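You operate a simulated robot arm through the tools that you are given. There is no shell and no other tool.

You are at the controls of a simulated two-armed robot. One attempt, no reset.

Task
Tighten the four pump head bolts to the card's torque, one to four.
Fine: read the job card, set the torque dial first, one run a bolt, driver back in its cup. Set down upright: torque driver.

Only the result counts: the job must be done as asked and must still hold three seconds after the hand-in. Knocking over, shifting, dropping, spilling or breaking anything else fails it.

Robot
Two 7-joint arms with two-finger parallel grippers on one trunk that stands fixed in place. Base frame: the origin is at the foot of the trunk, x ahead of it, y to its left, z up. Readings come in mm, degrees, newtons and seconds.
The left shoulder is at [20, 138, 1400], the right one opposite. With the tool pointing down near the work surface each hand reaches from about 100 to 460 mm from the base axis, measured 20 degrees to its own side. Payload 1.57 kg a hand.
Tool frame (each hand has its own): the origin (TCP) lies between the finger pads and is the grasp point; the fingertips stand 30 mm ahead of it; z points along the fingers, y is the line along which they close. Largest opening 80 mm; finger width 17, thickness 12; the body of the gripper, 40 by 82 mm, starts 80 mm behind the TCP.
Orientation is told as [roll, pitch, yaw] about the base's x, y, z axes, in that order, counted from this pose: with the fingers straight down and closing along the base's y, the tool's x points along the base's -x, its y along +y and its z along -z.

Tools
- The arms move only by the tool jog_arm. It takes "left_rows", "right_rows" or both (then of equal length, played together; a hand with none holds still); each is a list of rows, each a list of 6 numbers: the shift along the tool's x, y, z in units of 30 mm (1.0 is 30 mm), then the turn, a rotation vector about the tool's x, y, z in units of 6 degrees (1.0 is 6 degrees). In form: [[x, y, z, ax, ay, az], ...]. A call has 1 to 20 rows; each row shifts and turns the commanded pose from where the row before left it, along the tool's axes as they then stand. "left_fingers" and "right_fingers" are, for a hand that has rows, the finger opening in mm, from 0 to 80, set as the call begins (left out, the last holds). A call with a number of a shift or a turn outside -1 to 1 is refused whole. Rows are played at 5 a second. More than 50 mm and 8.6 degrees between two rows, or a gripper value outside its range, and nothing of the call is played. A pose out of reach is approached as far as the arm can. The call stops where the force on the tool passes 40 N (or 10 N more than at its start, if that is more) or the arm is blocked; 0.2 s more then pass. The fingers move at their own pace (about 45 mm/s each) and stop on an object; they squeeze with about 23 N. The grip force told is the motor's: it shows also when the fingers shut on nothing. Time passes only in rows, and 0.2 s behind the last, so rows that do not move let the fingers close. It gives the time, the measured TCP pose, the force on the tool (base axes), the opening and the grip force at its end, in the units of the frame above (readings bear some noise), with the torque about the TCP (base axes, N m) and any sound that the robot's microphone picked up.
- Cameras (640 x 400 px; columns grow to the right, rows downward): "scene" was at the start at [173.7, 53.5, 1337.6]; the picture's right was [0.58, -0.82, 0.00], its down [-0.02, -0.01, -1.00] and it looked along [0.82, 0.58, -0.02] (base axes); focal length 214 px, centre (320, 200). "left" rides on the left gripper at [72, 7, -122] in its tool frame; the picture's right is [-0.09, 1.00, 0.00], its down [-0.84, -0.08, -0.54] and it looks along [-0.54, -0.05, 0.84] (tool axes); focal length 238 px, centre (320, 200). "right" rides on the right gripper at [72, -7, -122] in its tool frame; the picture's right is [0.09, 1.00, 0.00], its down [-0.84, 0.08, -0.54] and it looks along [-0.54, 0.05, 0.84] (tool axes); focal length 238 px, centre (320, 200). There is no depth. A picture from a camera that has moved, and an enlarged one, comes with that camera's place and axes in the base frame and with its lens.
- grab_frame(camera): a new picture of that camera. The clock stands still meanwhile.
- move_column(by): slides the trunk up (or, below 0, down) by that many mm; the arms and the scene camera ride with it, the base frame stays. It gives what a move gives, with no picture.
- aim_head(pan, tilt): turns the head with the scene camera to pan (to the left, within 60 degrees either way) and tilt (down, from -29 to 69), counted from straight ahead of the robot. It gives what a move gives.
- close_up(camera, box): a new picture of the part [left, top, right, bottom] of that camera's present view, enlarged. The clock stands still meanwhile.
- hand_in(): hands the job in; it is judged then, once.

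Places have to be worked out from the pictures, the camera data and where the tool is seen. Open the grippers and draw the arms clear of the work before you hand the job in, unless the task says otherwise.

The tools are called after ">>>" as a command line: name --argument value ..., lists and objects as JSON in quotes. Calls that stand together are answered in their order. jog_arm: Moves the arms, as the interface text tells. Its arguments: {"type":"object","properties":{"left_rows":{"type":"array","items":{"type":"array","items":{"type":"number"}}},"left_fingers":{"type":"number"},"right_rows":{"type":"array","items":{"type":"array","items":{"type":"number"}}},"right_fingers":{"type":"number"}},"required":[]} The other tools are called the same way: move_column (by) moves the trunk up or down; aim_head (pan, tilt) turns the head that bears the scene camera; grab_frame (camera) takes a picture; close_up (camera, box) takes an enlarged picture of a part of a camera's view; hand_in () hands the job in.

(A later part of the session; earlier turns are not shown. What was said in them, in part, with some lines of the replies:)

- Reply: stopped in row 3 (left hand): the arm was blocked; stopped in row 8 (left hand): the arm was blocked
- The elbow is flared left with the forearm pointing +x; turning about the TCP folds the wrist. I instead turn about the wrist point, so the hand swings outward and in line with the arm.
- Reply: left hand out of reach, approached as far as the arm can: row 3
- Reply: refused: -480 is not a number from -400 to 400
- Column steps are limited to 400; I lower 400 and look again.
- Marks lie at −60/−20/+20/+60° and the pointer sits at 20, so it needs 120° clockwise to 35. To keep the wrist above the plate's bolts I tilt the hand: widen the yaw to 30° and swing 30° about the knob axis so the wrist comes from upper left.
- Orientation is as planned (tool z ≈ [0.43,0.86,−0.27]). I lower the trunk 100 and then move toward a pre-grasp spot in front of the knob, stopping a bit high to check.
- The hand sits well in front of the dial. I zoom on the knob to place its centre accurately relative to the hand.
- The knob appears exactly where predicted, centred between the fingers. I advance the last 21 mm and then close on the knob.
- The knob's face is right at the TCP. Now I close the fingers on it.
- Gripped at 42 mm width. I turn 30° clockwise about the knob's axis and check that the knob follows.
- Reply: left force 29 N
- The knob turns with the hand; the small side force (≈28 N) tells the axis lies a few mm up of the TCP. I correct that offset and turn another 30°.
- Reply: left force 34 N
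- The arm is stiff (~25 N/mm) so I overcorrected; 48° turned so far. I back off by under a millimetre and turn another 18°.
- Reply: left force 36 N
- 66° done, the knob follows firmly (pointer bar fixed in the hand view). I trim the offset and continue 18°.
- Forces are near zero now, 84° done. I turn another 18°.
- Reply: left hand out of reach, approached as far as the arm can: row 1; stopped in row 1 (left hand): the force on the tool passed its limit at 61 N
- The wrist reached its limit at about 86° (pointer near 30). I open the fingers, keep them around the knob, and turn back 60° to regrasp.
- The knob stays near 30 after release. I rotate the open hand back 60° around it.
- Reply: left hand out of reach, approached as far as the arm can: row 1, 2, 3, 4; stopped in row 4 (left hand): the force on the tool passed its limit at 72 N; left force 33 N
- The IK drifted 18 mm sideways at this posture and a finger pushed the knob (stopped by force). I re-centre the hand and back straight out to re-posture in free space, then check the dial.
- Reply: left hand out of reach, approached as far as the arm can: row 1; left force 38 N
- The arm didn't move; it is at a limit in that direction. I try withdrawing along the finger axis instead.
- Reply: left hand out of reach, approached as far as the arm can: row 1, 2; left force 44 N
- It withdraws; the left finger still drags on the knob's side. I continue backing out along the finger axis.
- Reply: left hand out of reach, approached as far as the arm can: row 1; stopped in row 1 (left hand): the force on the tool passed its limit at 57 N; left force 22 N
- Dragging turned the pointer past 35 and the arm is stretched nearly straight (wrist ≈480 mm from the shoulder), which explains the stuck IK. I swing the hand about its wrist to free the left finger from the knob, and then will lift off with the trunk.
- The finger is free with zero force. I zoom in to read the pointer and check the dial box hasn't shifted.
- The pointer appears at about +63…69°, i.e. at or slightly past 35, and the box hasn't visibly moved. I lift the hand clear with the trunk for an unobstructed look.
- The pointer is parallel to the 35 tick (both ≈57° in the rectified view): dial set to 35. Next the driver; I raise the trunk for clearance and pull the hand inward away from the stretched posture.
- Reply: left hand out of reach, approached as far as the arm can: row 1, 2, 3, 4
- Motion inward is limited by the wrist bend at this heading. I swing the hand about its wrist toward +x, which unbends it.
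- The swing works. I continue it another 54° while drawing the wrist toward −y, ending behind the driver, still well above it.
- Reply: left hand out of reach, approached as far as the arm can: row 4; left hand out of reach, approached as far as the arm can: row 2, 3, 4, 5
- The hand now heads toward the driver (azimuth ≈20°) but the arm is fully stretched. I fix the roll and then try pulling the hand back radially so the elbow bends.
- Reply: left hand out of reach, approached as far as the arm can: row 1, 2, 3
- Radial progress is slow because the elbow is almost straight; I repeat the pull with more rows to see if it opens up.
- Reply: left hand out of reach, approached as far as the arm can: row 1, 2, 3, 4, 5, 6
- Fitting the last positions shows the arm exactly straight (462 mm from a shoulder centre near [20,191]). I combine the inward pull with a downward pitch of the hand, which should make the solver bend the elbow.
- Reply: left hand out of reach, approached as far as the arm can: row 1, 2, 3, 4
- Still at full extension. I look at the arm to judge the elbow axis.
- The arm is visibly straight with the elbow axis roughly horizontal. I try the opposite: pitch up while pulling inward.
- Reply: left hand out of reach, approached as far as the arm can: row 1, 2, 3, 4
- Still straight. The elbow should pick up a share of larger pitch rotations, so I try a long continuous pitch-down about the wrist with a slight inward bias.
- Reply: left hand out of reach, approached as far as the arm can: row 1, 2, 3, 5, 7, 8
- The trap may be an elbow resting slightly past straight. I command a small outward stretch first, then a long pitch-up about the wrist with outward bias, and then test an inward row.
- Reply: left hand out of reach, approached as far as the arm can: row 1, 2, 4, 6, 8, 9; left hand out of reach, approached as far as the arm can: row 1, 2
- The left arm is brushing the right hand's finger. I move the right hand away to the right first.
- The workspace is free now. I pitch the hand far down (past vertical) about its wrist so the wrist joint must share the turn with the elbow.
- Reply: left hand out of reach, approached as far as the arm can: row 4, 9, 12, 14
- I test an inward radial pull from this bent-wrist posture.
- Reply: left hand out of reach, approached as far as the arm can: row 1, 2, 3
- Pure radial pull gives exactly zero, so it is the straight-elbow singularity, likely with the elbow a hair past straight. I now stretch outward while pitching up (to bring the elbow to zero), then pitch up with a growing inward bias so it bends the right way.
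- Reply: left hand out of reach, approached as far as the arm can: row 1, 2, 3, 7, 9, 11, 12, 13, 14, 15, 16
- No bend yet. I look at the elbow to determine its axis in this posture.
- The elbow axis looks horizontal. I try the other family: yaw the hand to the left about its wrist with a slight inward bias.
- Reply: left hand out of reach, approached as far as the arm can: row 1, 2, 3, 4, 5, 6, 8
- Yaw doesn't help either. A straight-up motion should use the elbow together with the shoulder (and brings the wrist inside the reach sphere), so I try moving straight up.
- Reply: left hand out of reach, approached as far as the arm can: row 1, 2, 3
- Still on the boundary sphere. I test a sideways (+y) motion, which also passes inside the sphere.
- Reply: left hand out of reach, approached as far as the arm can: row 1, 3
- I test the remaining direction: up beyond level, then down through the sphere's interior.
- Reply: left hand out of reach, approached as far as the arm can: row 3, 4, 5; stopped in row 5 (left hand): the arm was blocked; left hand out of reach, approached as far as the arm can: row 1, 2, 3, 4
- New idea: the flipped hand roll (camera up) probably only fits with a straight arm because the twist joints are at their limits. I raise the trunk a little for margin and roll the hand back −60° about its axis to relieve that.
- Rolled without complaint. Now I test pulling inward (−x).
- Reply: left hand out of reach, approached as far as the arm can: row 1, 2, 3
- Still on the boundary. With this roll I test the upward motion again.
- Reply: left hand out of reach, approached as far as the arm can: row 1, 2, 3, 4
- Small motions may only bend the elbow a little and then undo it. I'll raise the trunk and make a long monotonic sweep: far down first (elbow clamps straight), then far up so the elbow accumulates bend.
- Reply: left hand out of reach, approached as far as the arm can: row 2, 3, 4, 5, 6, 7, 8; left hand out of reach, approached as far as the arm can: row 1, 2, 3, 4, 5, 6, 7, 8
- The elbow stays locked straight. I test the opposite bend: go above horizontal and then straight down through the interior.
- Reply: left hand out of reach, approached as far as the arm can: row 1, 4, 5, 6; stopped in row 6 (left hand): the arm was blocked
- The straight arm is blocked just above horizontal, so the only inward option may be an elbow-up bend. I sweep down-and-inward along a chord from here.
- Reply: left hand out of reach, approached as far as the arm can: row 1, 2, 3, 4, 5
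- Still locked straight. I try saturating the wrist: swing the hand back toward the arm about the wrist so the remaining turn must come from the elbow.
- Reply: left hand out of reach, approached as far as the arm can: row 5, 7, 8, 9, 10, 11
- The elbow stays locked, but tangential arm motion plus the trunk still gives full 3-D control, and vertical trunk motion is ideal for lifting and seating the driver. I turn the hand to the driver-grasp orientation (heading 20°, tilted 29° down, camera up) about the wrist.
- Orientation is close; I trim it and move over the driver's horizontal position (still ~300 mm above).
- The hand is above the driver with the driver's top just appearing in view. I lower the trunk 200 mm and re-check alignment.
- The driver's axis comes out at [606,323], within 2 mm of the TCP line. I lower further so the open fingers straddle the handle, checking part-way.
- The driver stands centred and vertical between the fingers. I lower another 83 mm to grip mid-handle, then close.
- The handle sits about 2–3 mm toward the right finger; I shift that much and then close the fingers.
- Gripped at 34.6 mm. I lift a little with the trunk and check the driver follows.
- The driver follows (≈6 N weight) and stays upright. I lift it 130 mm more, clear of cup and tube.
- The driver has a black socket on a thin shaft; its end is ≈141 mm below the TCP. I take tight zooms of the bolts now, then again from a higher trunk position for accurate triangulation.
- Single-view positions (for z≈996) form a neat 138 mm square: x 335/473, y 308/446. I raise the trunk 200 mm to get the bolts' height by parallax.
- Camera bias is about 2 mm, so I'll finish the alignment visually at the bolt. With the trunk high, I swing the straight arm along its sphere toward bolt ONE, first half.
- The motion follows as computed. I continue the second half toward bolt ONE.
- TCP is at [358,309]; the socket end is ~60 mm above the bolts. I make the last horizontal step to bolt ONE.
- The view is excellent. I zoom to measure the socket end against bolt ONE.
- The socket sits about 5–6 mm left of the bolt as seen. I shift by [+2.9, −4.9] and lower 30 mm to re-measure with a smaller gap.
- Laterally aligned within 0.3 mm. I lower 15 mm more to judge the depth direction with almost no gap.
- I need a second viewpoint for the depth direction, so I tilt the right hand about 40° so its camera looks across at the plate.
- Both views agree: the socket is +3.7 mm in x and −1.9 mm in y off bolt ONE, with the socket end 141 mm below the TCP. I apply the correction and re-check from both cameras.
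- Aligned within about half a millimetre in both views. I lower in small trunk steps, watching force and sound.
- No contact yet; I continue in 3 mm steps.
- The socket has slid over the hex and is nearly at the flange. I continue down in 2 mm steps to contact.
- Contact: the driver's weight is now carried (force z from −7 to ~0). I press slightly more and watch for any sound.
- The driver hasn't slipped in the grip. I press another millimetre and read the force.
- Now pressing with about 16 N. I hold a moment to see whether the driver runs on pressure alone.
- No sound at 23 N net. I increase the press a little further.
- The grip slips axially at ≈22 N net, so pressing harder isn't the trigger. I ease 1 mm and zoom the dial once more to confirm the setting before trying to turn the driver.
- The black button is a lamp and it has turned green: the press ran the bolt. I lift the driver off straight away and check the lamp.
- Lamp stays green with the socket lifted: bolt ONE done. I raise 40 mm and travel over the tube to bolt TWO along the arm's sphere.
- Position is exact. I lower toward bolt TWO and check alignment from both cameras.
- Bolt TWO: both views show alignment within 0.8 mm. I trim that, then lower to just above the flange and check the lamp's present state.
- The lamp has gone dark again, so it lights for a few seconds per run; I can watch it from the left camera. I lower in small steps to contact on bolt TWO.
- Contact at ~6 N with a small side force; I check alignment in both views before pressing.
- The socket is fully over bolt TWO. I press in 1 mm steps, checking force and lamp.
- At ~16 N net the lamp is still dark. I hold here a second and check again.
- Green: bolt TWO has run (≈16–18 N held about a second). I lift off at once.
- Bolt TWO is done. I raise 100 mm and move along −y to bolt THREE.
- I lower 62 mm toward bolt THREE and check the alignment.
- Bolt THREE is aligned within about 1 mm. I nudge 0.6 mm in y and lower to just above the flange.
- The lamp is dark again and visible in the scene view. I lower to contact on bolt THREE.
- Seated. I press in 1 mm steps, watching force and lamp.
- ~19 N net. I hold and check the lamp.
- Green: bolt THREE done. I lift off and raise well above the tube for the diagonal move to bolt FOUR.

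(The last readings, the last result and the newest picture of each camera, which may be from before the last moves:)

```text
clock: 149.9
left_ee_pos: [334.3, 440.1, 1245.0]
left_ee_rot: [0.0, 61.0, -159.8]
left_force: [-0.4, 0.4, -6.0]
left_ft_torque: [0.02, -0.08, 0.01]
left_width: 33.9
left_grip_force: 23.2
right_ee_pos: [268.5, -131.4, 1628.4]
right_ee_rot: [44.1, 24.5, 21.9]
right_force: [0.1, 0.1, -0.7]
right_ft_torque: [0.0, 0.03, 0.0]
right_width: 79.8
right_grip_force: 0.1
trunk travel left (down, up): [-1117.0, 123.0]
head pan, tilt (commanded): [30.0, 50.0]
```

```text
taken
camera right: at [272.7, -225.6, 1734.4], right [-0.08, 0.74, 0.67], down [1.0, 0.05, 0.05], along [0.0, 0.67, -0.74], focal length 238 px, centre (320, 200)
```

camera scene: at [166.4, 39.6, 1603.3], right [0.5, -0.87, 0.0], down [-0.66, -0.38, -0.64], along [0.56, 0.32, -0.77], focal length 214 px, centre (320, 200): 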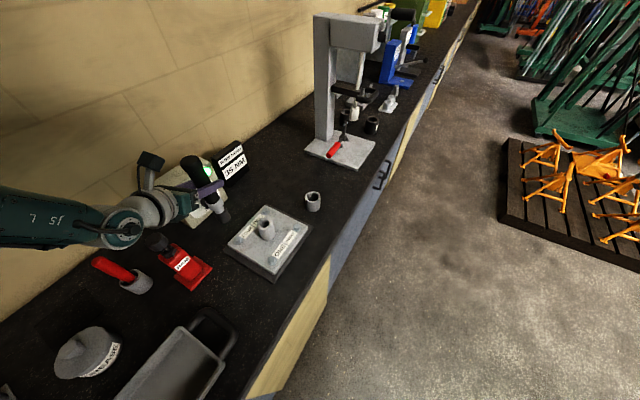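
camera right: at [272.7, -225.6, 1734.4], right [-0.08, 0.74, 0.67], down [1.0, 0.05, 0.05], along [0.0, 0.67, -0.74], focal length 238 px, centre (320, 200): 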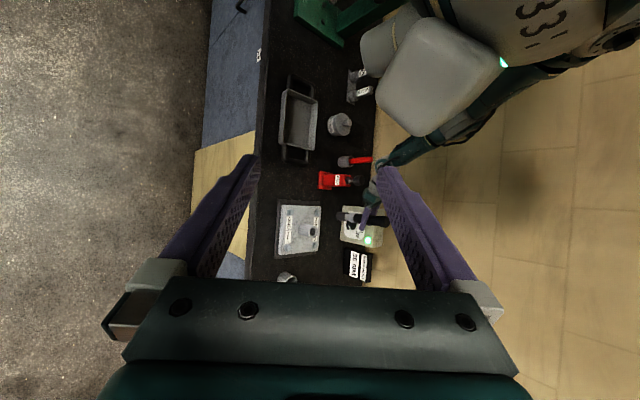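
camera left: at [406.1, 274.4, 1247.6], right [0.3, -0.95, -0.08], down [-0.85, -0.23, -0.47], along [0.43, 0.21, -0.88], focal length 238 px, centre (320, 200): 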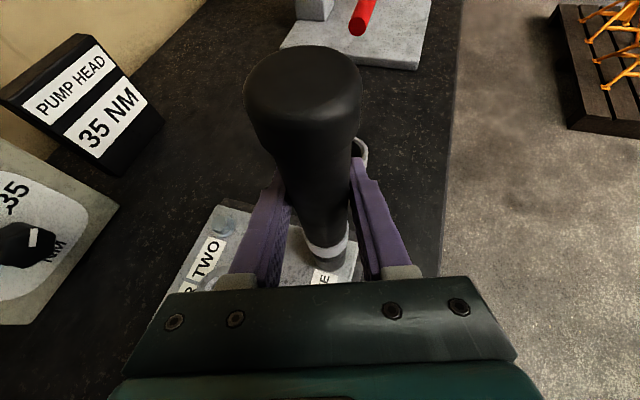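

I lower part-way toward bolt FOUR and check clearance to the RAM tool and alignment.

>>> move_column --by -60

>>> grab_frame --camera "right"

>>> grab_frame --camera "left"

>>> close_up --camera "scene" --box '[90, 130, 330, 290]'

```text
clock: 150.9
left_ee_pos: [334.6, 441.1, 1184.3]
left_ee_rot: [0.0, 61.0, -159.8]
left_force: [0.3, -0.4, -7.1]
left_ft_torque: [-0.02, -0.01, -0.02]
left_width: 33.6
left_grip_force: 23.1
right_ee_pos: [268.4, -130.9, 1569.7]
right_ee_rot: [44.0, 24.6, 21.9]
right_force: [-0.9, 0.4, -0.4]
right_ft_torque: [0.02, 0.01, -0.01]
right_width: 80.0
right_grip_force: 0.1
trunk travel left (down, up): [-1057.0, 183.0]
head pan, tilt (commanded): [30.0, 50.0]
```

```text
taken
camera right: at [272.7, -225.7, 1674.4], right [-0.08, 0.74, 0.67], down [1.0, 0.05, 0.05], along [0.0, 0.67, -0.74], focal length 238 px, centre (320, 200)
```

right: 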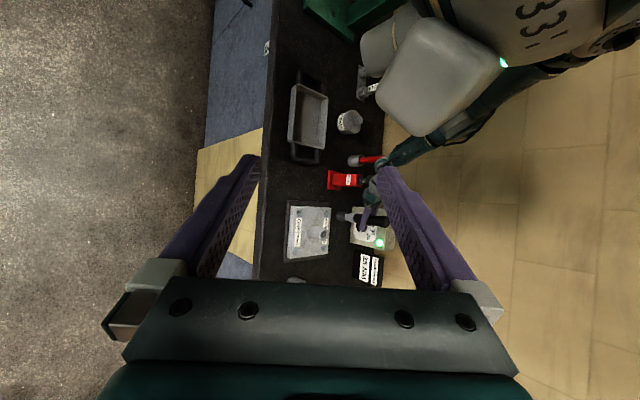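

```text
taken
camera left: at [268.3, 411.7, 1306.3], right [0.3, -0.95, -0.08], down [-0.85, -0.23, -0.47], along [0.43, 0.21, -0.88], focal length 238 px, centre (320, 200)
```

left: 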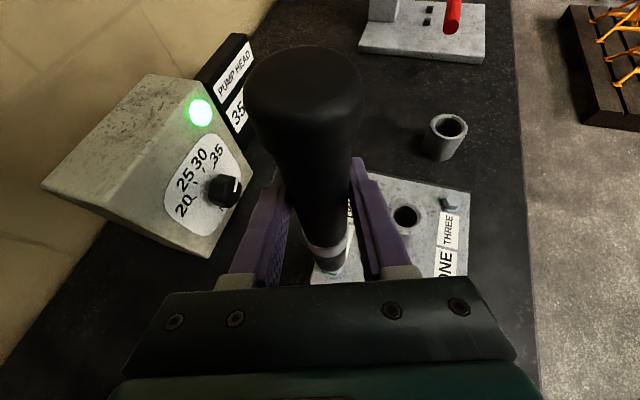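

```text
2.50 times, centred on (210, 210) of scene
camera zoom: at [166.4, 39.6, 1543.3], right [0.5, -0.87, 0.0], down [-0.66, -0.38, -0.64], along [0.56, 0.32, -0.77], focal length 536 px, centre (595, 175)
```

zoom: 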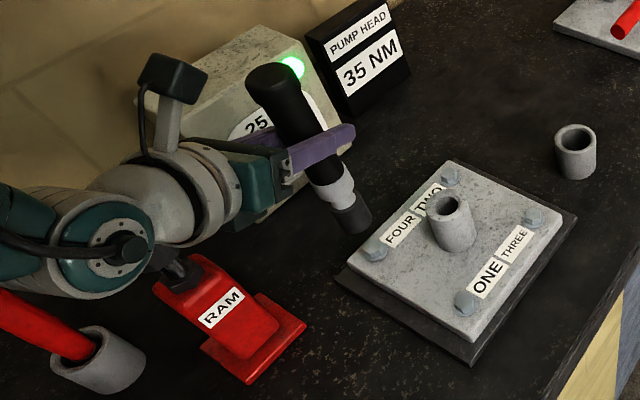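

>>> close_up --camera "right" --box '[315, 140, 405, 260]'

```text
3.33 times, centred on (360, 200) of right
camera zoom: at [272.7, -225.7, 1674.4], right [-0.08, 0.74, 0.67], down [1.0, 0.05, 0.05], along [0.0, 0.67, -0.74], focal length 794 px, centre (187, 200)
```

zoom: 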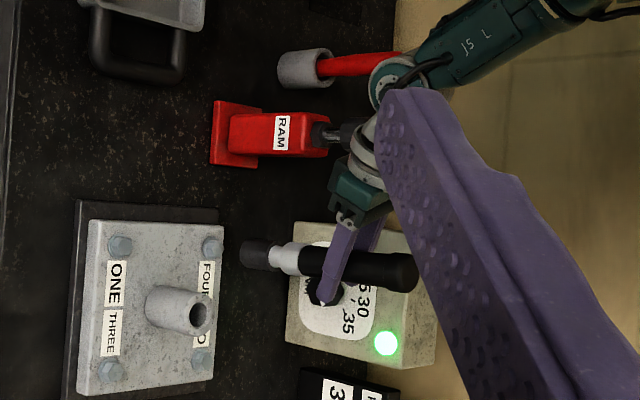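

The RAM head stays ~35 mm clear of the wrist. I lower to the inspection height over bolt FOUR.

>>> move_column --by -32

>>> grab_frame --camera "scene"

>>> grab_frame --camera "right"

```text
clock: 151.7
left_ee_pos: [334.4, 440.5, 1152.0]
left_ee_rot: [0.0, 61.0, -159.8]
left_force: [0.6, 0.2, -6.6]
left_ft_torque: [-0.01, -0.06, 0.0]
left_width: 33.7
left_grip_force: 22.6
right_ee_pos: [268.2, -130.6, 1537.2]
right_ee_rot: [44.0, 24.6, 21.9]
right_force: [0.1, -0.2, -0.5]
right_ft_torque: [0.01, -0.01, -0.01]
right_width: 80.0
right_grip_force: 0.0
trunk travel left (down, up): [-1025.0, 215.0]
head pan, tilt (commanded): [30.0, 50.0]
```

```text
taken
camera scene: at [166.4, 39.6, 1511.2], right [0.5, -0.87, 0.0], down [-0.66, -0.38, -0.64], along [0.56, 0.32, -0.77], focal length 214 px, centre (320, 200)
```

scene: 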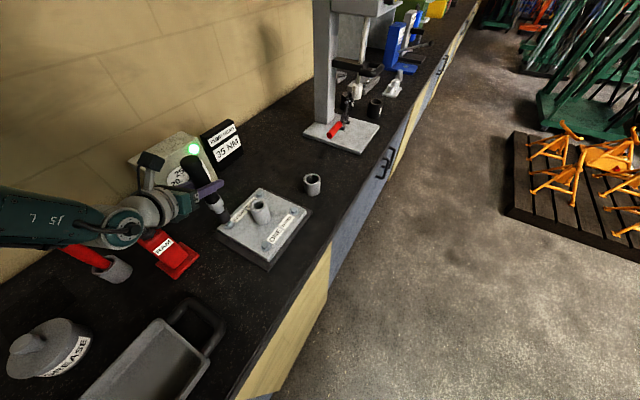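

```text
taken
camera right: at [272.7, -225.7, 1642.4], right [-0.08, 0.74, 0.67], down [1.0, 0.05, 0.05], along [0.0, 0.67, -0.74], focal length 238 px, centre (320, 200)
```

right: 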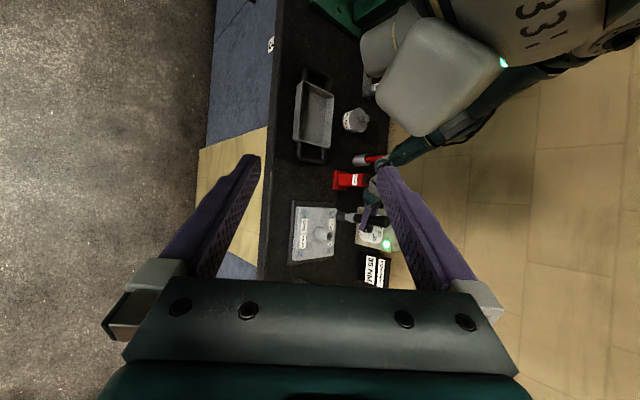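

>>> close_up --camera "scene" --box '[205, 195, 245, 225]'

>>> close_up --camera "right" --box '[324, 206, 352, 227]'

```text
13.33 times, centred on (225, 210) of scene
camera zoom: at [166.4, 39.6, 1511.2], right [0.5, -0.87, 0.0], down [-0.66, -0.38, -0.64], along [0.56, 0.32, -0.77], focal length 2860 px, centre (1587, 67)
```

zoom: 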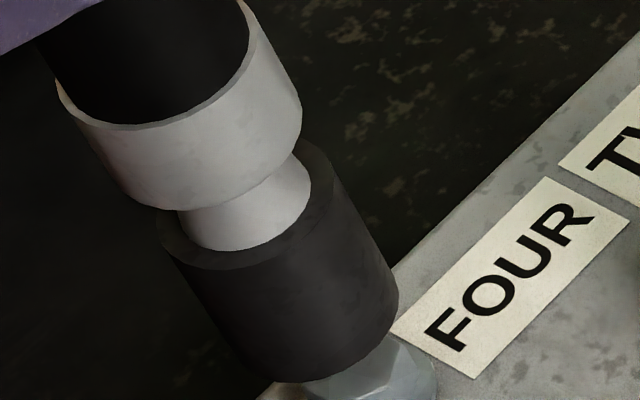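

```text
16.00 times, centred on (338, 216) of right
camera zoom: at [272.7, -225.7, 1642.4], right [-0.08, 0.74, 0.67], down [1.0, 0.05, 0.05], along [0.0, 0.67, -0.74], focal length 3814 px, centre (32, -64)
```

zoom: 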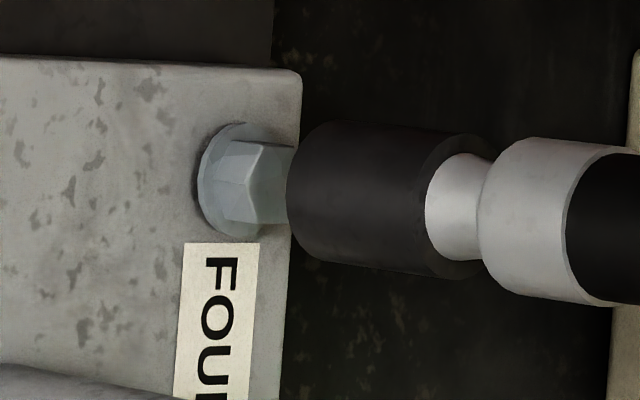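

>>> close_up --camera "scene" --box '[208, 203, 248, 233]'

```text
13.33 times, centred on (228, 218) of scene
camera zoom: at [166.4, 39.6, 1511.2], right [0.5, -0.87, 0.0], down [-0.66, -0.38, -0.64], along [0.56, 0.32, -0.77], focal length 2860 px, centre (1547, -40)
```

zoom: 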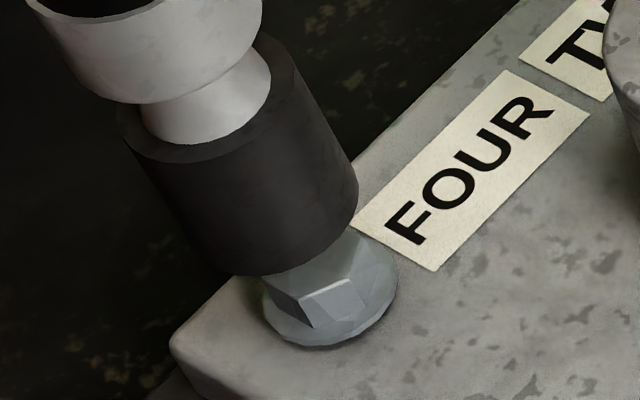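

Bolt FOUR: socket is ~1.2 mm short in x and ~0.8 mm in y. I correct and lower to just above the flange.

>>> jog_arm --left_rows '[[0.046, -0.011, 0.028, 0, 0, 0]]'

>>> move_column --by -26

>>> close_up --camera "right" --box '[324, 202, 352, 223]'

>>> close_up --camera "scene" --box '[205, 196, 245, 226]'

>>> grab_frame --camera "left"

```text
clock: 152.1
left_ee_pos: [336.4, 442.0, 1152.5]
left_ee_rot: [0.0, 61.0, -159.8]
left_force: [0.2, 0.3, -6.1]
left_ft_torque: [0.03, -0.03, -0.02]
left_width: 33.7
left_grip_force: 23.1
right_ee_pos: [267.2, -132.3, 1537.1]
right_ee_rot: [44.1, 24.6, 21.9]
right_force: [-0.4, 0.4, 0.4]
right_ft_torque: [-0.04, 0.01, -0.01]
right_width: 79.9
right_grip_force: 0.1
trunk travel left (down, up): [-1025.0, 215.0]
head pan, tilt (commanded): [30.0, 50.0]
```

```text
clock: 152.8
left_ee_pos: [335.3, 440.9, 1127.6]
left_ee_rot: [0.0, 61.0, -159.8]
left_force: [-1.1, 0.7, -6.4]
left_ft_torque: [0.03, -0.02, 0.03]
left_width: 34.0
left_grip_force: 22.8
right_ee_pos: [266.6, -130.8, 1511.0]
right_ee_rot: [44.1, 24.6, 21.9]
right_force: [-0.6, -0.6, 0.3]
right_ft_torque: [0.0, 0.02, 0.05]
right_width: 79.8
right_grip_force: 0.1
trunk travel left (down, up): [-999.0, 241.0]
head pan, tilt (commanded): [30.0, 50.0]
```

```text
16.00 times, centred on (338, 212) of right
camera zoom: at [272.7, -225.7, 1616.4], right [-0.08, 0.74, 0.67], down [1.0, 0.05, 0.05], along [0.0, 0.67, -0.74], focal length 3814 px, centre (32, 0)
```

zoom: 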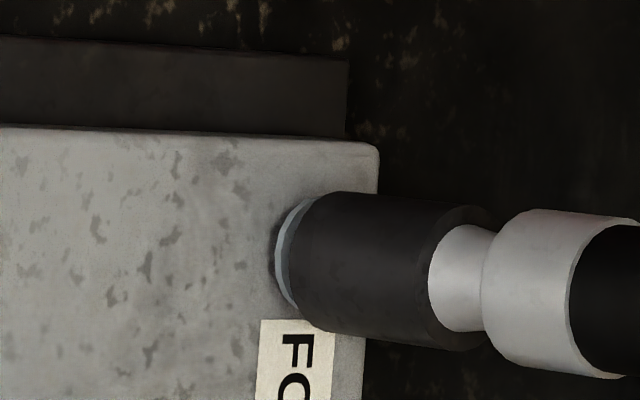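

```text
13.33 times, centred on (225, 211) of scene
camera zoom: at [166.4, 39.6, 1485.2], right [0.5, -0.87, 0.0], down [-0.66, -0.38, -0.64], along [0.56, 0.32, -0.77], focal length 2860 px, centre (1587, 53)
```

zoom: 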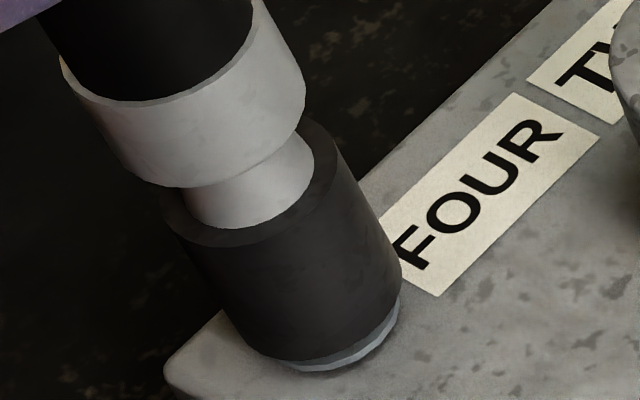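

```text
taken
camera left: at [269.9, 412.0, 1249.1], right [0.3, -0.95, -0.08], down [-0.85, -0.23, -0.47], along [0.43, 0.21, -0.88], focal length 238 px, centre (320, 200)
```

left: 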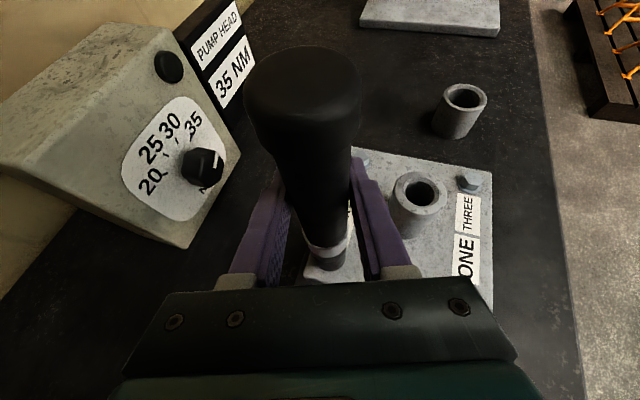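

Well aligned; lamp is dark. I lower to contact and press in steps.

>>> move_column --by -4

>>> move_column --by -2

>>> move_column --by -2

```text
clock: 153.3
left_ee_pos: [335.9, 440.0, 1122.9]
left_ee_rot: [0.0, 60.9, -159.8]
left_force: [0.0, -0.2, -7.0]
left_ft_torque: [0.01, -0.02, -0.03]
left_width: 33.5
left_grip_force: 22.6
right_ee_pos: [268.9, -130.3, 1505.3]
right_ee_rot: [44.0, 24.6, 21.8]
right_force: [-1.0, 0.5, -0.2]
right_ft_torque: [-0.01, -0.02, -0.01]
right_width: 79.9
right_grip_force: 0.2
trunk travel left (down, up): [-995.0, 245.0]
head pan, tilt (commanded): [30.0, 50.0]
```

```text
clock: 153.8
left_ee_pos: [335.6, 442.8, 1121.7]
left_ee_rot: [0.0, 61.1, -159.9]
left_force: [-2.5, -1.7, 0.6]
left_ft_torque: [-0.3, 0.39, 0.03]
left_width: 34.0
left_grip_force: 23.2
right_ee_pos: [268.2, -130.3, 1504.1]
right_ee_rot: [44.1, 24.7, 21.9]
right_force: [-0.4, 0.1, 0.0]
right_ft_torque: [-0.03, 0.0, 0.02]
right_width: 79.9
right_grip_force: 0.0
trunk travel left (down, up): [-993.0, 247.0]
head pan, tilt (commanded): [30.0, 50.0]
```

```text
clock: 154.4
left_ee_pos: [336.4, 441.8, 1119.7]
left_ee_rot: [0.0, 61.1, -159.8]
left_force: [-1.0, -1.3, 0.5]
left_ft_torque: [-0.15, 0.13, -0.03]
left_width: 33.6
left_grip_force: 23.1
right_ee_pos: [268.9, -129.5, 1501.4]
right_ee_rot: [44.1, 24.6, 21.9]
right_force: [0.3, 0.1, -0.5]
right_ft_torque: [0.0, -0.02, 0.01]
right_width: 80.1
right_grip_force: 0.2
trunk travel left (down, up): [-991.0, 249.0]
head pan, tilt (commanded): [30.0, 50.0]
```

>>> move_column --by -1

>>> move_column --by -1

>>> close_up --camera "left" --box '[100, 20, 260, 220]'

```text
clock: 154.9
left_ee_pos: [336.5, 441.1, 1118.5]
left_ee_rot: [0.0, 61.1, -159.9]
left_force: [1.1, -0.9, -1.0]
left_ft_torque: [-0.12, -0.06, -0.01]
left_width: 33.4
left_grip_force: 23.5
right_ee_pos: [267.7, -131.1, 1502.0]
right_ee_rot: [44.1, 24.6, 21.9]
right_force: [0.7, 0.4, 0.3]
right_ft_torque: [-0.01, -0.02, -0.02]
right_width: 80.2
right_grip_force: 0.0
trunk travel left (down, up): [-990.0, 250.0]
head pan, tilt (commanded): [30.0, 50.0]
```

```text
clock: 155.4
left_ee_pos: [336.9, 443.8, 1117.9]
left_ee_rot: [0.1, 61.2, -159.9]
left_force: [-1.4, -4.3, 9.2]
left_ft_torque: [-0.47, 0.46, 0.07]
left_width: 33.8
left_grip_force: 22.8
right_ee_pos: [269.1, -129.8, 1501.6]
right_ee_rot: [44.1, 24.5, 21.9]
right_force: [0.2, -0.5, -0.1]
right_ft_torque: [0.01, 0.02, 0.02]
right_width: 80.1
right_grip_force: 0.0
trunk travel left (down, up): [-989.0, 251.0]
head pan, tilt (commanded): [30.0, 50.0]
```

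```text
2.00 times, centred on (180, 120) of left
camera zoom: at [270.5, 412.5, 1240.1], right [0.3, -0.95, -0.08], down [-0.85, -0.23, -0.47], along [0.43, 0.21, -0.88], focal length 477 px, centre (600, 360)
```

zoom: 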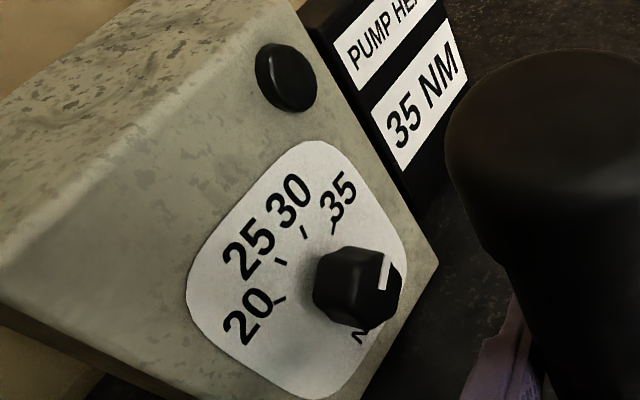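

16 N net; I hold and check the lamp.

>>> jog_arm --left_rows '[[0, 0, 0, 0, 0, 0], [0, 0, 0, 0, 0, 0], [0, 0, 0, 0, 0, 0]]'

>>> close_up --camera "left" --box '[100, 20, 260, 220]'

```text
clock: 156.2
left_ee_pos: [336.3, 442.1, 1118.4]
left_ee_rot: [0.0, 61.1, -159.8]
left_force: [-0.3, -4.2, 12.7]
left_ft_torque: [-0.48, 0.35, 0.02]
left_width: 33.8
left_grip_force: 23.4
right_ee_pos: [266.7, -130.0, 1500.6]
right_ee_rot: [44.0, 24.5, 21.9]
right_force: [0.0, -0.2, 0.1]
right_ft_torque: [-0.02, 0.0, 0.01]
right_width: 79.9
right_grip_force: 0.0
trunk travel left (down, up): [-989.0, 251.0]
head pan, tilt (commanded): [30.0, 50.0]
```

```text
2.00 times, centred on (180, 120) of left
camera zoom: at [270.7, 412.6, 1240.0], right [0.3, -0.95, -0.08], down [-0.85, -0.23, -0.47], along [0.43, 0.21, -0.88], focal length 477 px, centre (600, 360)
```

zoom: 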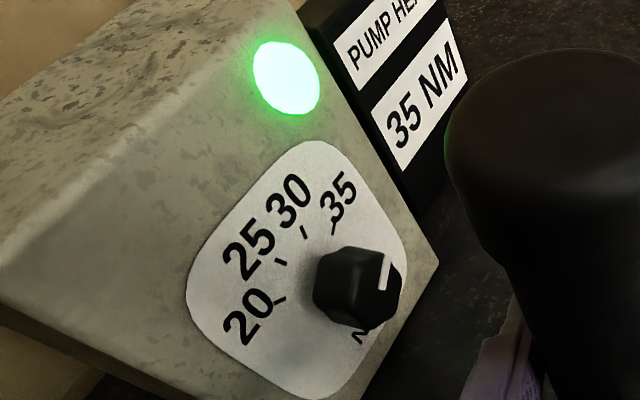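

Green: all four bolts have run in order. I lift off and raise clear, then carry the driver back toward its cup.

>>> move_column --by 50

>>> move_column --by 75

>>> jog_arm --left_rows '[[0.406, 0.571, 0.446, 0, 0, 0], [0.447, 0.571, 0.423, 0, 0, 0], [0.499, 0.571, 0.394, 0, 0, 0], [0.552, 0.571, 0.365, 0, 0, 0], [0.604, 0.571, 0.336, 0, 0, 0], [0.666, 0.571, 0.302, 0, 0, 0], [0.736, 0.571, 0.264, 0, 0, 0], [0.814, 0.571, 0.22, 0, 0, 0], [0.905, 0.571, 0.17, 0, 0, 0]]'

```text
clock: 157.1
left_ee_pos: [336.2, 440.3, 1166.6]
left_ee_rot: [-0.1, 61.0, -159.8]
left_force: [-0.6, 0.1, -7.0]
left_ft_torque: [-0.02, -0.05, 0.01]
left_width: 33.7
left_grip_force: 23.0
right_ee_pos: [268.4, -130.6, 1550.1]
right_ee_rot: [44.0, 24.7, 21.9]
right_force: [0.6, 0.1, -0.1]
right_ft_torque: [0.0, 0.03, -0.02]
right_width: 79.8
right_grip_force: 0.0
trunk travel left (down, up): [-1039.0, 201.0]
head pan, tilt (commanded): [30.0, 50.0]
```

```text
clock: 158.2
left_ee_pos: [335.5, 441.7, 1242.1]
left_ee_rot: [0.0, 61.0, -159.8]
left_force: [-1.4, -0.2, -7.1]
left_ft_torque: [0.02, -0.01, 0.03]
left_width: 33.5
left_grip_force: 22.8
right_ee_pos: [268.5, -131.1, 1626.7]
right_ee_rot: [44.0, 24.6, 21.9]
right_force: [-0.1, -0.2, 0.1]
right_ft_torque: [0.02, -0.01, 0.01]
right_width: 80.1
right_grip_force: 0.0
trunk travel left (down, up): [-1114.0, 126.0]
head pan, tilt (commanded): [30.0, 50.0]
```

```text
clock: 160.2
left_ee_pos: [538.4, 351.0, 1347.1]
left_ee_rot: [0.0, 60.9, -159.8]
left_force: [0.3, 1.1, -6.0]
left_ft_torque: [-0.02, -0.01, -0.03]
left_width: 33.4
left_grip_force: 23.0
right_ee_pos: [268.4, -130.5, 1626.6]
right_ee_rot: [44.1, 24.5, 21.9]
right_force: [0.3, 0.4, -0.4]
right_ft_torque: [-0.01, 0.01, -0.02]
right_width: 80.1
right_grip_force: 0.0
trunk travel left (down, up): [-1114.0, 126.0]
head pan, tilt (commanded): [30.0, 50.0]
```

Following the computed path; I finish the last stretch to above the cup.

>>> jog_arm --left_rows '[[0.509, 0.285, 0.054, 0, 0, 0], [0.509, 0.285, 0.054, 0, 0, 0], [0.587, 0.285, 0.011, 0, 0, 0], [0.587, 0.285, 0.011, 0, 0, 0], [0.695, 0.285, -0.05, 0, 0, 0], [0.695, 0.285, -0.05, 0, 0, 0], [0, 0, 0, 0, 0, 0]]'

>>> grab_frame --camera "scene"

>>> grab_frame --camera "left"

```text
clock: 161.8
left_ee_pos: [604.4, 321.7, 1441.1]
left_ee_rot: [0.0, 61.1, -159.9]
left_force: [0.1, 0.7, -6.9]
left_ft_torque: [0.02, -0.02, -0.02]
left_width: 33.8
left_grip_force: 23.1
right_ee_pos: [267.6, -130.9, 1625.7]
right_ee_rot: [44.1, 24.6, 21.8]
right_force: [-0.1, 0.8, 0.6]
right_ft_torque: [-0.01, -0.02, -0.02]
right_width: 79.9
right_grip_force: 0.1
trunk travel left (down, up): [-1114.0, 126.0]
head pan, tilt (commanded): [30.0, 50.0]
```

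```text
taken
camera scene: at [166.3, 39.7, 1600.2], right [0.5, -0.87, 0.0], down [-0.66, -0.38, -0.64], along [0.56, 0.32, -0.77], focal length 214 px, centre (320, 200)
```

scene: 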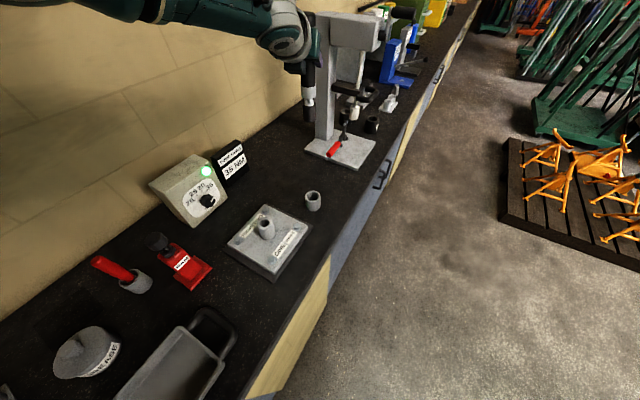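

```text
taken
camera left: at [538.9, 292.3, 1563.1], right [0.3, -0.95, -0.08], down [-0.85, -0.23, -0.47], along [0.43, 0.21, -0.88], focal length 238 px, centre (320, 200)
```

left: 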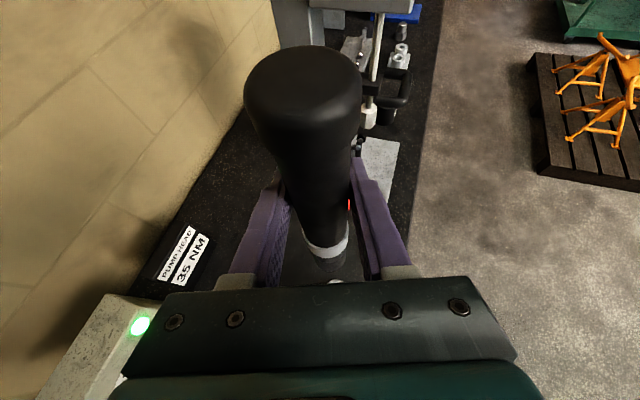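

Exactly above the cup. I lower the trunk most of the way and check the socket against the cup.

>>> move_column --by -240

>>> aim_head --pan 30 --tilt 35

>>> grab_frame --camera "scene"

>>> grab_frame --camera "right"

```text
clock: 164.3
left_ee_pos: [604.5, 321.2, 1200.7]
left_ee_rot: [0.0, 61.0, -159.9]
left_force: [0.0, -0.7, -7.1]
left_ft_torque: [0.01, -0.05, 0.02]
left_width: 33.8
left_grip_force: 22.9
right_ee_pos: [267.1, -130.6, 1385.0]
right_ee_rot: [44.1, 24.6, 21.9]
right_force: [0.5, 0.0, -0.4]
right_ft_torque: [0.01, 0.0, 0.02]
right_width: 80.1
right_grip_force: 0.1
trunk travel left (down, up): [-874.0, 366.0]
head pan, tilt (commanded): [30.0, 50.0]
```

```text
clock: 165.1
left_ee_pos: [604.4, 321.9, 1201.2]
left_ee_rot: [0.0, 61.1, -160.0]
left_force: [0.0, 0.0, -8.0]
left_ft_torque: [0.03, -0.03, 0.01]
left_width: 33.6
left_grip_force: 22.5
right_ee_pos: [267.3, -130.9, 1385.9]
right_ee_rot: [44.2, 24.6, 21.9]
right_force: [-0.1, -0.2, 0.2]
right_ft_torque: [0.0, -0.04, -0.02]
right_width: 79.8
right_grip_force: 0.1
trunk travel left (down, up): [-874.0, 366.0]
head pan, tilt (commanded): [30.0, 35.0]
```

```text
taken
camera scene: at [175.7, 45.1, 1381.9], right [0.5, -0.87, 0.0], down [-0.5, -0.29, -0.82], along [0.71, 0.41, -0.57], focal length 214 px, centre (320, 200)
```

scene: 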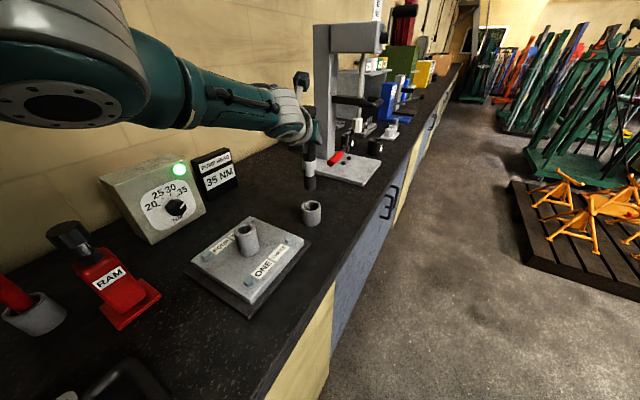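

```text
taken
camera right: at [272.5, -225.7, 1491.3], right [-0.08, 0.74, 0.67], down [1.0, 0.05, 0.05], along [0.0, 0.67, -0.74], focal length 238 px, centre (320, 200)
```

right: 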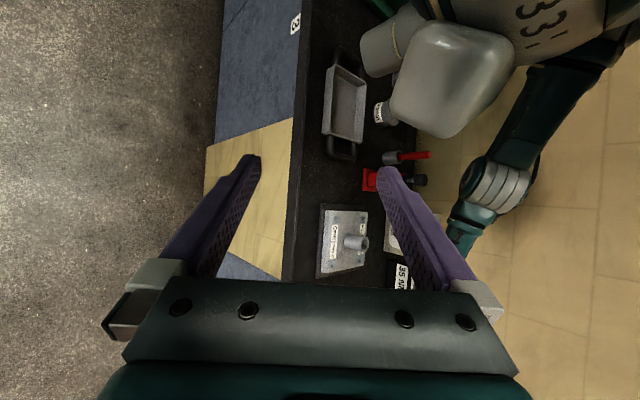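

The lamp now stays green — apparently all four are accepted. I zoom on the socket and cup to check alignment.

>>> close_up --camera "scene" --box '[285, 150, 337, 230]'

>>> grab_frame --camera "left"

```text
5.00 times, centred on (311, 190) of scene
camera zoom: at [175.7, 45.1, 1381.9], right [0.5, -0.87, 0.0], down [-0.5, -0.29, -0.82], along [0.71, 0.41, -0.57], focal length 1072 px, centre (365, 250)
```

zoom: 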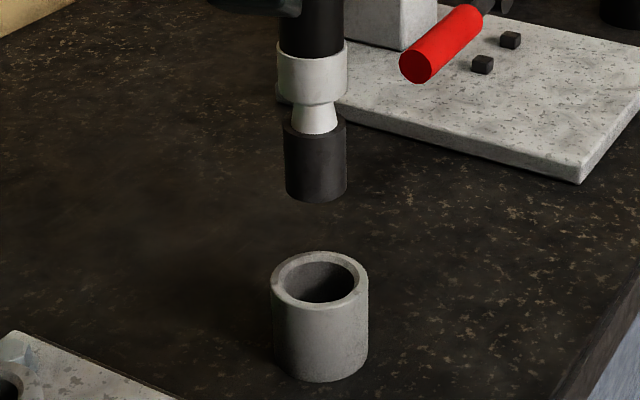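

```text
taken
camera left: at [538.5, 292.4, 1322.9], right [0.3, -0.95, -0.08], down [-0.85, -0.23, -0.47], along [0.43, 0.21, -0.88], focal length 238 px, centre (320, 200)
```

left: 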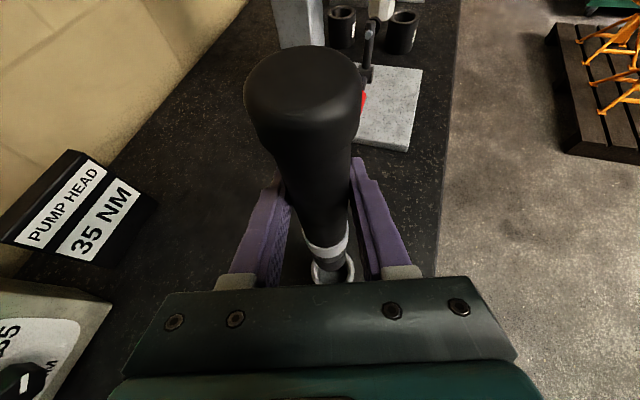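

Lateral alignment matches the original lift within 0.3 mm. I lower to just above the rim and look again.

>>> move_column --by -52

>>> close_up --camera "scene" --box '[285, 125, 345, 215]'

>>> close_up --camera "left" --box '[280, 200, 380, 300]'

```text
clock: 166.0
left_ee_pos: [604.1, 322.3, 1148.8]
left_ee_rot: [-0.1, 61.0, -159.9]
left_force: [0.2, 0.2, -7.0]
left_ft_torque: [0.02, -0.01, 0.02]
left_width: 33.5
left_grip_force: 22.7
right_ee_pos: [268.3, -131.2, 1333.4]
right_ee_rot: [44.2, 24.7, 22.0]
right_force: [-1.1, 0.8, 0.2]
right_ft_torque: [-0.03, -0.01, -0.01]
right_width: 79.8
right_grip_force: 0.1
trunk travel left (down, up): [-822.0, 418.0]
head pan, tilt (commanded): [30.0, 35.0]
```

```text
4.44 times, centred on (315, 170) of scene
camera zoom: at [175.7, 45.1, 1329.9], right [0.5, -0.87, 0.0], down [-0.5, -0.29, -0.82], along [0.71, 0.41, -0.57], focal length 953 px, centre (342, 333)
```

zoom: 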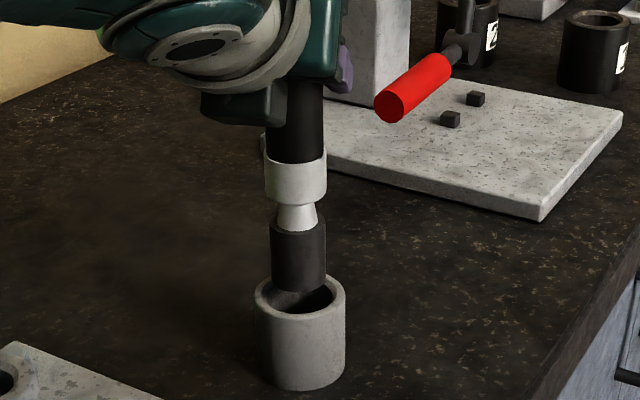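

```text
4.00 times, centred on (330, 250) of left
camera zoom: at [538.5, 292.3, 1271.0], right [0.3, -0.95, -0.08], down [-0.85, -0.23, -0.47], along [0.43, 0.21, -0.88], focal length 953 px, centre (280, 0)
```

zoom: 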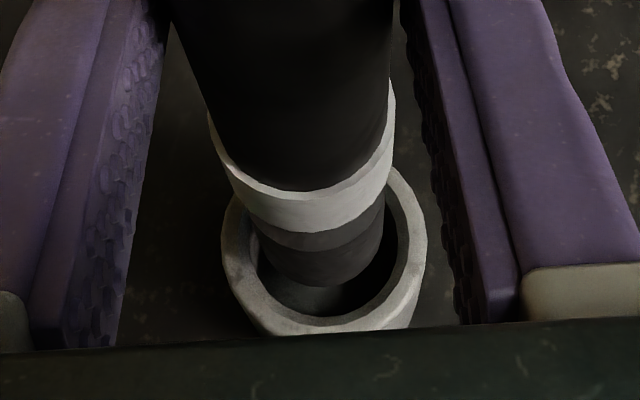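

The socket is centred over the cup opening. I lower it in.

>>> move_column --by -20

>>> move_column --by -25

```text
clock: 166.7
left_ee_pos: [604.8, 321.6, 1129.5]
left_ee_rot: [-0.1, 61.1, -159.8]
left_force: [-0.7, 0.7, -7.0]
left_ft_torque: [0.01, -0.03, -0.02]
left_width: 33.8
left_grip_force: 23.3
right_ee_pos: [268.0, -130.8, 1313.6]
right_ee_rot: [44.1, 24.6, 22.0]
right_force: [1.0, -0.4, -0.2]
right_ft_torque: [0.01, 0.0, -0.01]
right_width: 80.2
right_grip_force: 0.1
trunk travel left (down, up): [-802.0, 438.0]
head pan, tilt (commanded): [30.0, 35.0]
```

```text
clock: 167.4
left_ee_pos: [604.6, 322.7, 1104.9]
left_ee_rot: [0.0, 61.0, -159.9]
left_force: [-0.6, -0.4, -6.7]
left_ft_torque: [0.02, -0.02, 0.0]
left_width: 33.7
left_grip_force: 22.7
right_ee_pos: [268.2, -130.7, 1288.3]
right_ee_rot: [44.1, 24.6, 21.9]
right_force: [-0.7, 0.8, 0.2]
right_ft_torque: [0.01, 0.0, 0.02]
right_width: 79.9
right_grip_force: 0.1
trunk travel left (down, up): [-777.0, 463.0]
head pan, tilt (commanded): [30.0, 35.0]
```

No side contact. I continue down in small steps until the cup floor takes the weight.

>>> move_column --by -10

>>> move_column --by -4

>>> move_column --by -2

```text
clock: 168.0
left_ee_pos: [604.9, 320.5, 1094.9]
left_ee_rot: [0.0, 61.0, -159.8]
left_force: [0.2, -0.6, -6.5]
left_ft_torque: [0.04, -0.04, 0.02]
left_width: 33.6
left_grip_force: 22.9
right_ee_pos: [268.4, -130.0, 1278.6]
right_ee_rot: [44.2, 24.7, 21.9]
right_force: [0.8, 0.5, 0.3]
right_ft_torque: [0.0, -0.01, 0.01]
right_width: 79.9
right_grip_force: 0.1
trunk travel left (down, up): [-767.0, 473.0]
head pan, tilt (commanded): [30.0, 35.0]
```

```text
clock: 168.5
left_ee_pos: [604.9, 321.1, 1089.4]
left_ee_rot: [-0.1, 61.0, -159.9]
left_force: [0.1, -0.2, -7.6]
left_ft_torque: [0.04, -0.03, 0.01]
left_width: 33.7
left_grip_force: 22.3
right_ee_pos: [267.3, -130.0, 1274.6]
right_ee_rot: [44.1, 24.6, 21.8]
right_force: [0.3, 0.1, 0.7]
right_ft_torque: [0.01, 0.01, -0.01]
right_width: 80.1
right_grip_force: 0.1
trunk travel left (down, up): [-763.0, 477.0]
head pan, tilt (commanded): [30.0, 35.0]
```

```text
clock: 169.0
left_ee_pos: [603.7, 322.3, 1088.5]
left_ee_rot: [0.0, 61.1, -160.0]
left_force: [-3.7, -0.3, 0.4]
left_ft_torque: [-0.21, 0.6, 0.01]
left_width: 33.8
left_grip_force: 23.3
right_ee_pos: [266.9, -131.0, 1271.9]
right_ee_rot: [44.1, 24.6, 21.9]
right_force: [-0.2, -0.1, 0.2]
right_ft_torque: [-0.03, -0.01, -0.01]
right_width: 79.8
right_grip_force: 0.1
trunk travel left (down, up): [-761.0, 479.0]
head pan, tilt (commanded): [30.0, 35.0]
```

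The driver rests on the cup floor at the same height as at pick-up. I open the fingers to release it.

>>> jog_arm --left_rows '[[0, 0, 0, 0, 0, 0], [0, 0, 0, 0, 0, 0], [0, 0, 0, 0, 0, 0], [0, 0, 0, 0, 0, 0], [0, 0, 0, 0, 0, 0]]' --left_fingers 80

>>> grab_frame --camera "left"

>>> close_up --camera "scene" --box '[270, 60, 370, 200]'

```text
clock: 170.2
left_ee_pos: [605.0, 320.6, 1089.0]
left_ee_rot: [-0.1, 61.1, -159.9]
left_force: [-0.1, -0.2, 0.6]
left_ft_torque: [-0.01, 0.0, 0.02]
left_width: 79.8
left_grip_force: 0.1
right_ee_pos: [268.3, -131.2, 1274.4]
right_ee_rot: [44.2, 24.7, 21.9]
right_force: [0.3, 0.1, -0.6]
right_ft_torque: [0.01, 0.01, -0.01]
right_width: 80.0
right_grip_force: 0.0
trunk travel left (down, up): [-761.0, 479.0]
head pan, tilt (commanded): [30.0, 35.0]
```

```text
taken
camera left: at [539.0, 292.6, 1210.6], right [0.3, -0.95, -0.08], down [-0.85, -0.23, -0.47], along [0.43, 0.21, -0.88], focal length 238 px, centre (320, 200)
```

left: 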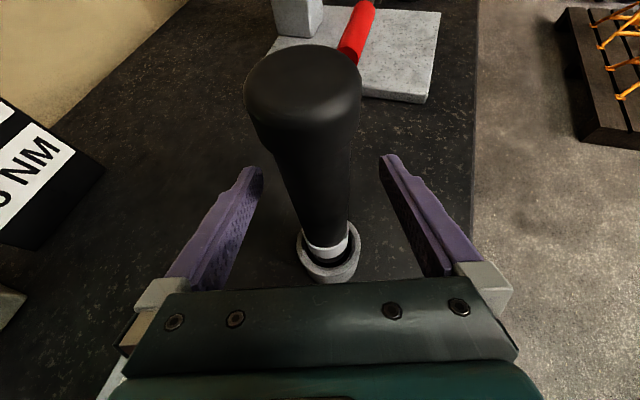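

```text
2.86 times, centred on (320, 130) of scene
camera zoom: at [176.1, 45.3, 1269.1], right [0.5, -0.87, 0.0], down [-0.5, -0.29, -0.82], along [0.71, 0.41, -0.57], focal length 613 px, centre (320, 400)
```

zoom: 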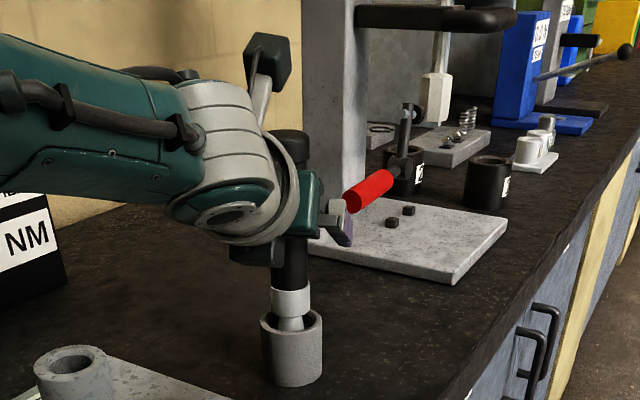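

The driver stands upright in its cup, free of the fingers. I raise the trunk straight up to withdraw.

>>> move_column --by 60

>>> move_column --by 140

>>> grab_frame --camera "left"

>>> grab_frame --camera "scene"

```text
clock: 171.2
left_ee_pos: [605.6, 321.9, 1148.0]
left_ee_rot: [-0.2, 61.0, -159.8]
left_force: [0.2, -0.7, 0.7]
left_ft_torque: [0.0, -0.02, -0.03]
left_width: 79.9
left_grip_force: 0.1
right_ee_pos: [267.7, -131.0, 1332.1]
right_ee_rot: [44.1, 24.5, 21.9]
right_force: [0.1, -0.1, -0.5]
right_ft_torque: [-0.03, 0.01, -0.02]
right_width: 79.9
right_grip_force: 0.0
trunk travel left (down, up): [-821.0, 419.0]
head pan, tilt (commanded): [30.0, 35.0]
```

```text
clock: 172.9
left_ee_pos: [604.4, 322.4, 1288.2]
left_ee_rot: [-0.1, 61.1, -160.0]
left_force: [-0.5, 0.0, -0.3]
left_ft_torque: [-0.01, -0.03, 0.0]
left_width: 80.2
left_grip_force: 0.0
right_ee_pos: [267.7, -131.3, 1470.8]
right_ee_rot: [44.1, 24.5, 21.9]
right_force: [-0.5, 0.5, 0.3]
right_ft_torque: [0.0, -0.01, 0.01]
right_width: 79.9
right_grip_force: 0.1
trunk travel left (down, up): [-961.0, 279.0]
head pan, tilt (commanded): [30.0, 35.0]
```

```text
taken
camera left: at [539.0, 292.6, 1410.6], right [0.3, -0.95, -0.08], down [-0.85, -0.23, -0.47], along [0.43, 0.21, -0.88], focal length 238 px, centre (320, 200)
```

left: 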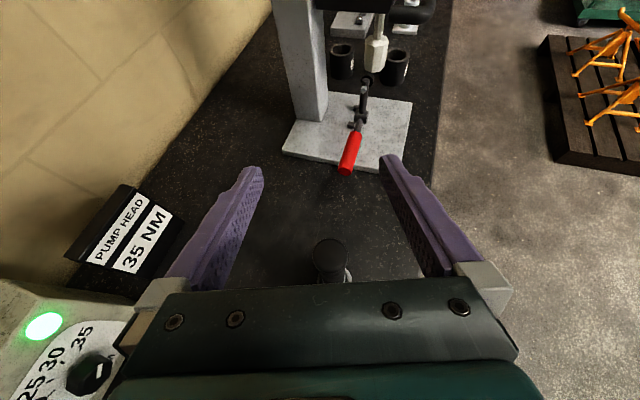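

```text
taken
camera scene: at [176.1, 45.3, 1469.1], right [0.5, -0.87, 0.0], down [-0.5, -0.29, -0.82], along [0.71, 0.41, -0.57], focal length 214 px, centre (320, 200)
```

scene: 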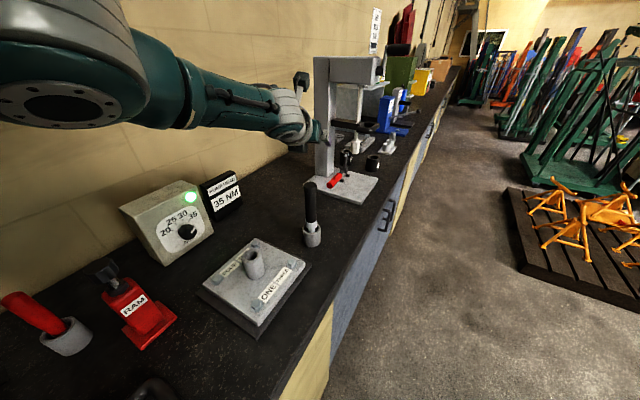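

Driver upright in the cup, lamp steadily green, nothing else disturbed. I zoom to verify and raise the arms well clear.

>>> move_column --by 240

>>> aim_head --pan 35 --tilt 52

>>> grab_frame --camera "scene"

>>> close_up --camera "scene" --box '[160, 130, 400, 290]'

```text
clock: 175.4
left_ee_pos: [604.5, 321.2, 1529.3]
left_ee_rot: [0.0, 61.1, -160.0]
left_force: [0.5, -0.5, -0.6]
left_ft_torque: [-0.03, 0.01, 0.0]
left_width: 80.0
left_grip_force: 0.1
right_ee_pos: [267.6, -129.6, 1712.8]
right_ee_rot: [44.1, 24.6, 22.0]
right_force: [1.3, -0.6, 0.3]
right_ft_torque: [-0.03, 0.0, 0.02]
right_width: 79.9
right_grip_force: 0.0
trunk travel left (down, up): [-1201.0, 39.0]
head pan, tilt (commanded): [30.0, 35.0]
```

```text
clock: 176.2
left_ee_pos: [604.6, 322.5, 1529.4]
left_ee_rot: [0.0, 61.1, -159.9]
left_force: [0.0, 0.2, 0.5]
left_ft_torque: [0.0, -0.01, 0.0]
left_width: 79.8
left_grip_force: 0.0
right_ee_pos: [267.3, -130.0, 1712.6]
right_ee_rot: [44.1, 24.6, 21.8]
right_force: [0.1, 0.1, 0.5]
right_ft_torque: [-0.01, 0.0, -0.01]
right_width: 80.0
right_grip_force: 0.1
trunk travel left (down, up): [-1201.0, 39.0]
head pan, tilt (commanded): [35.0, 52.0]
```

```text
taken
camera scene: at [161.4, 44.4, 1684.8], right [0.57, -0.82, 0.0], down [-0.65, -0.45, -0.62], along [0.5, 0.35, -0.79], focal length 214 px, centre (320, 200)
```

scene: 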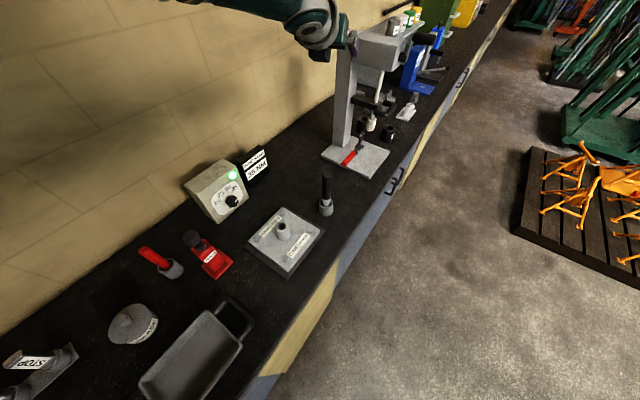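

```text
2.50 times, centred on (280, 210) of scene
camera zoom: at [161.4, 44.4, 1684.8], right [0.57, -0.82, 0.0], down [-0.65, -0.45, -0.62], along [0.5, 0.35, -0.79], focal length 536 px, centre (420, 175)
```

zoom: 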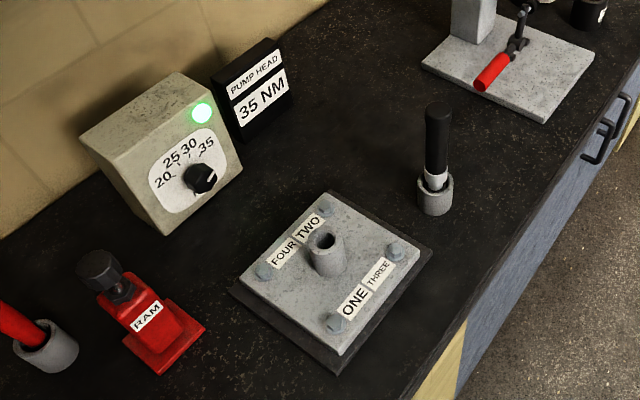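

Everything is in place: dial at 35, lamp steadily green after the fourth bolt, driver upright in its cup, other items undisturbed, both grippers open and well clear. I hand the job in.

>>> hand_in

```text
The job is handed in.
```

I set the dial to 35 NM as the card says. Then I ran bolts one to four in order, put the driver back upright in its cup, and handed the job in. I don't have the judge's result.

- **Torque runs:** The lamp on the dial box went green for each of the four bolts. It went dark a few seconds after bolts one to three, but after bolt four it was still green about 20 seconds later, when I handed in.
- **Possible extra run on bolt one:** I didn't yet know the lamp showed a run, so I held the press on that bolt for about three seconds past the point where later ones ran. I saw one green lamp there and no sign of a second run, but I can't rule one out.
- **Dial:** While turning the knob, the left arm reached its limit and a finger dragged the knob. It came to rest in line with the 35 mark, which I checked in close-up before picking up the driver.
- **Dial box:** That drag pushed it with up to about 72 N. It showed no visible movement in the pictures.
- **Other objects:** Nothing else looks moved. Both grippers are open and clear of the work.
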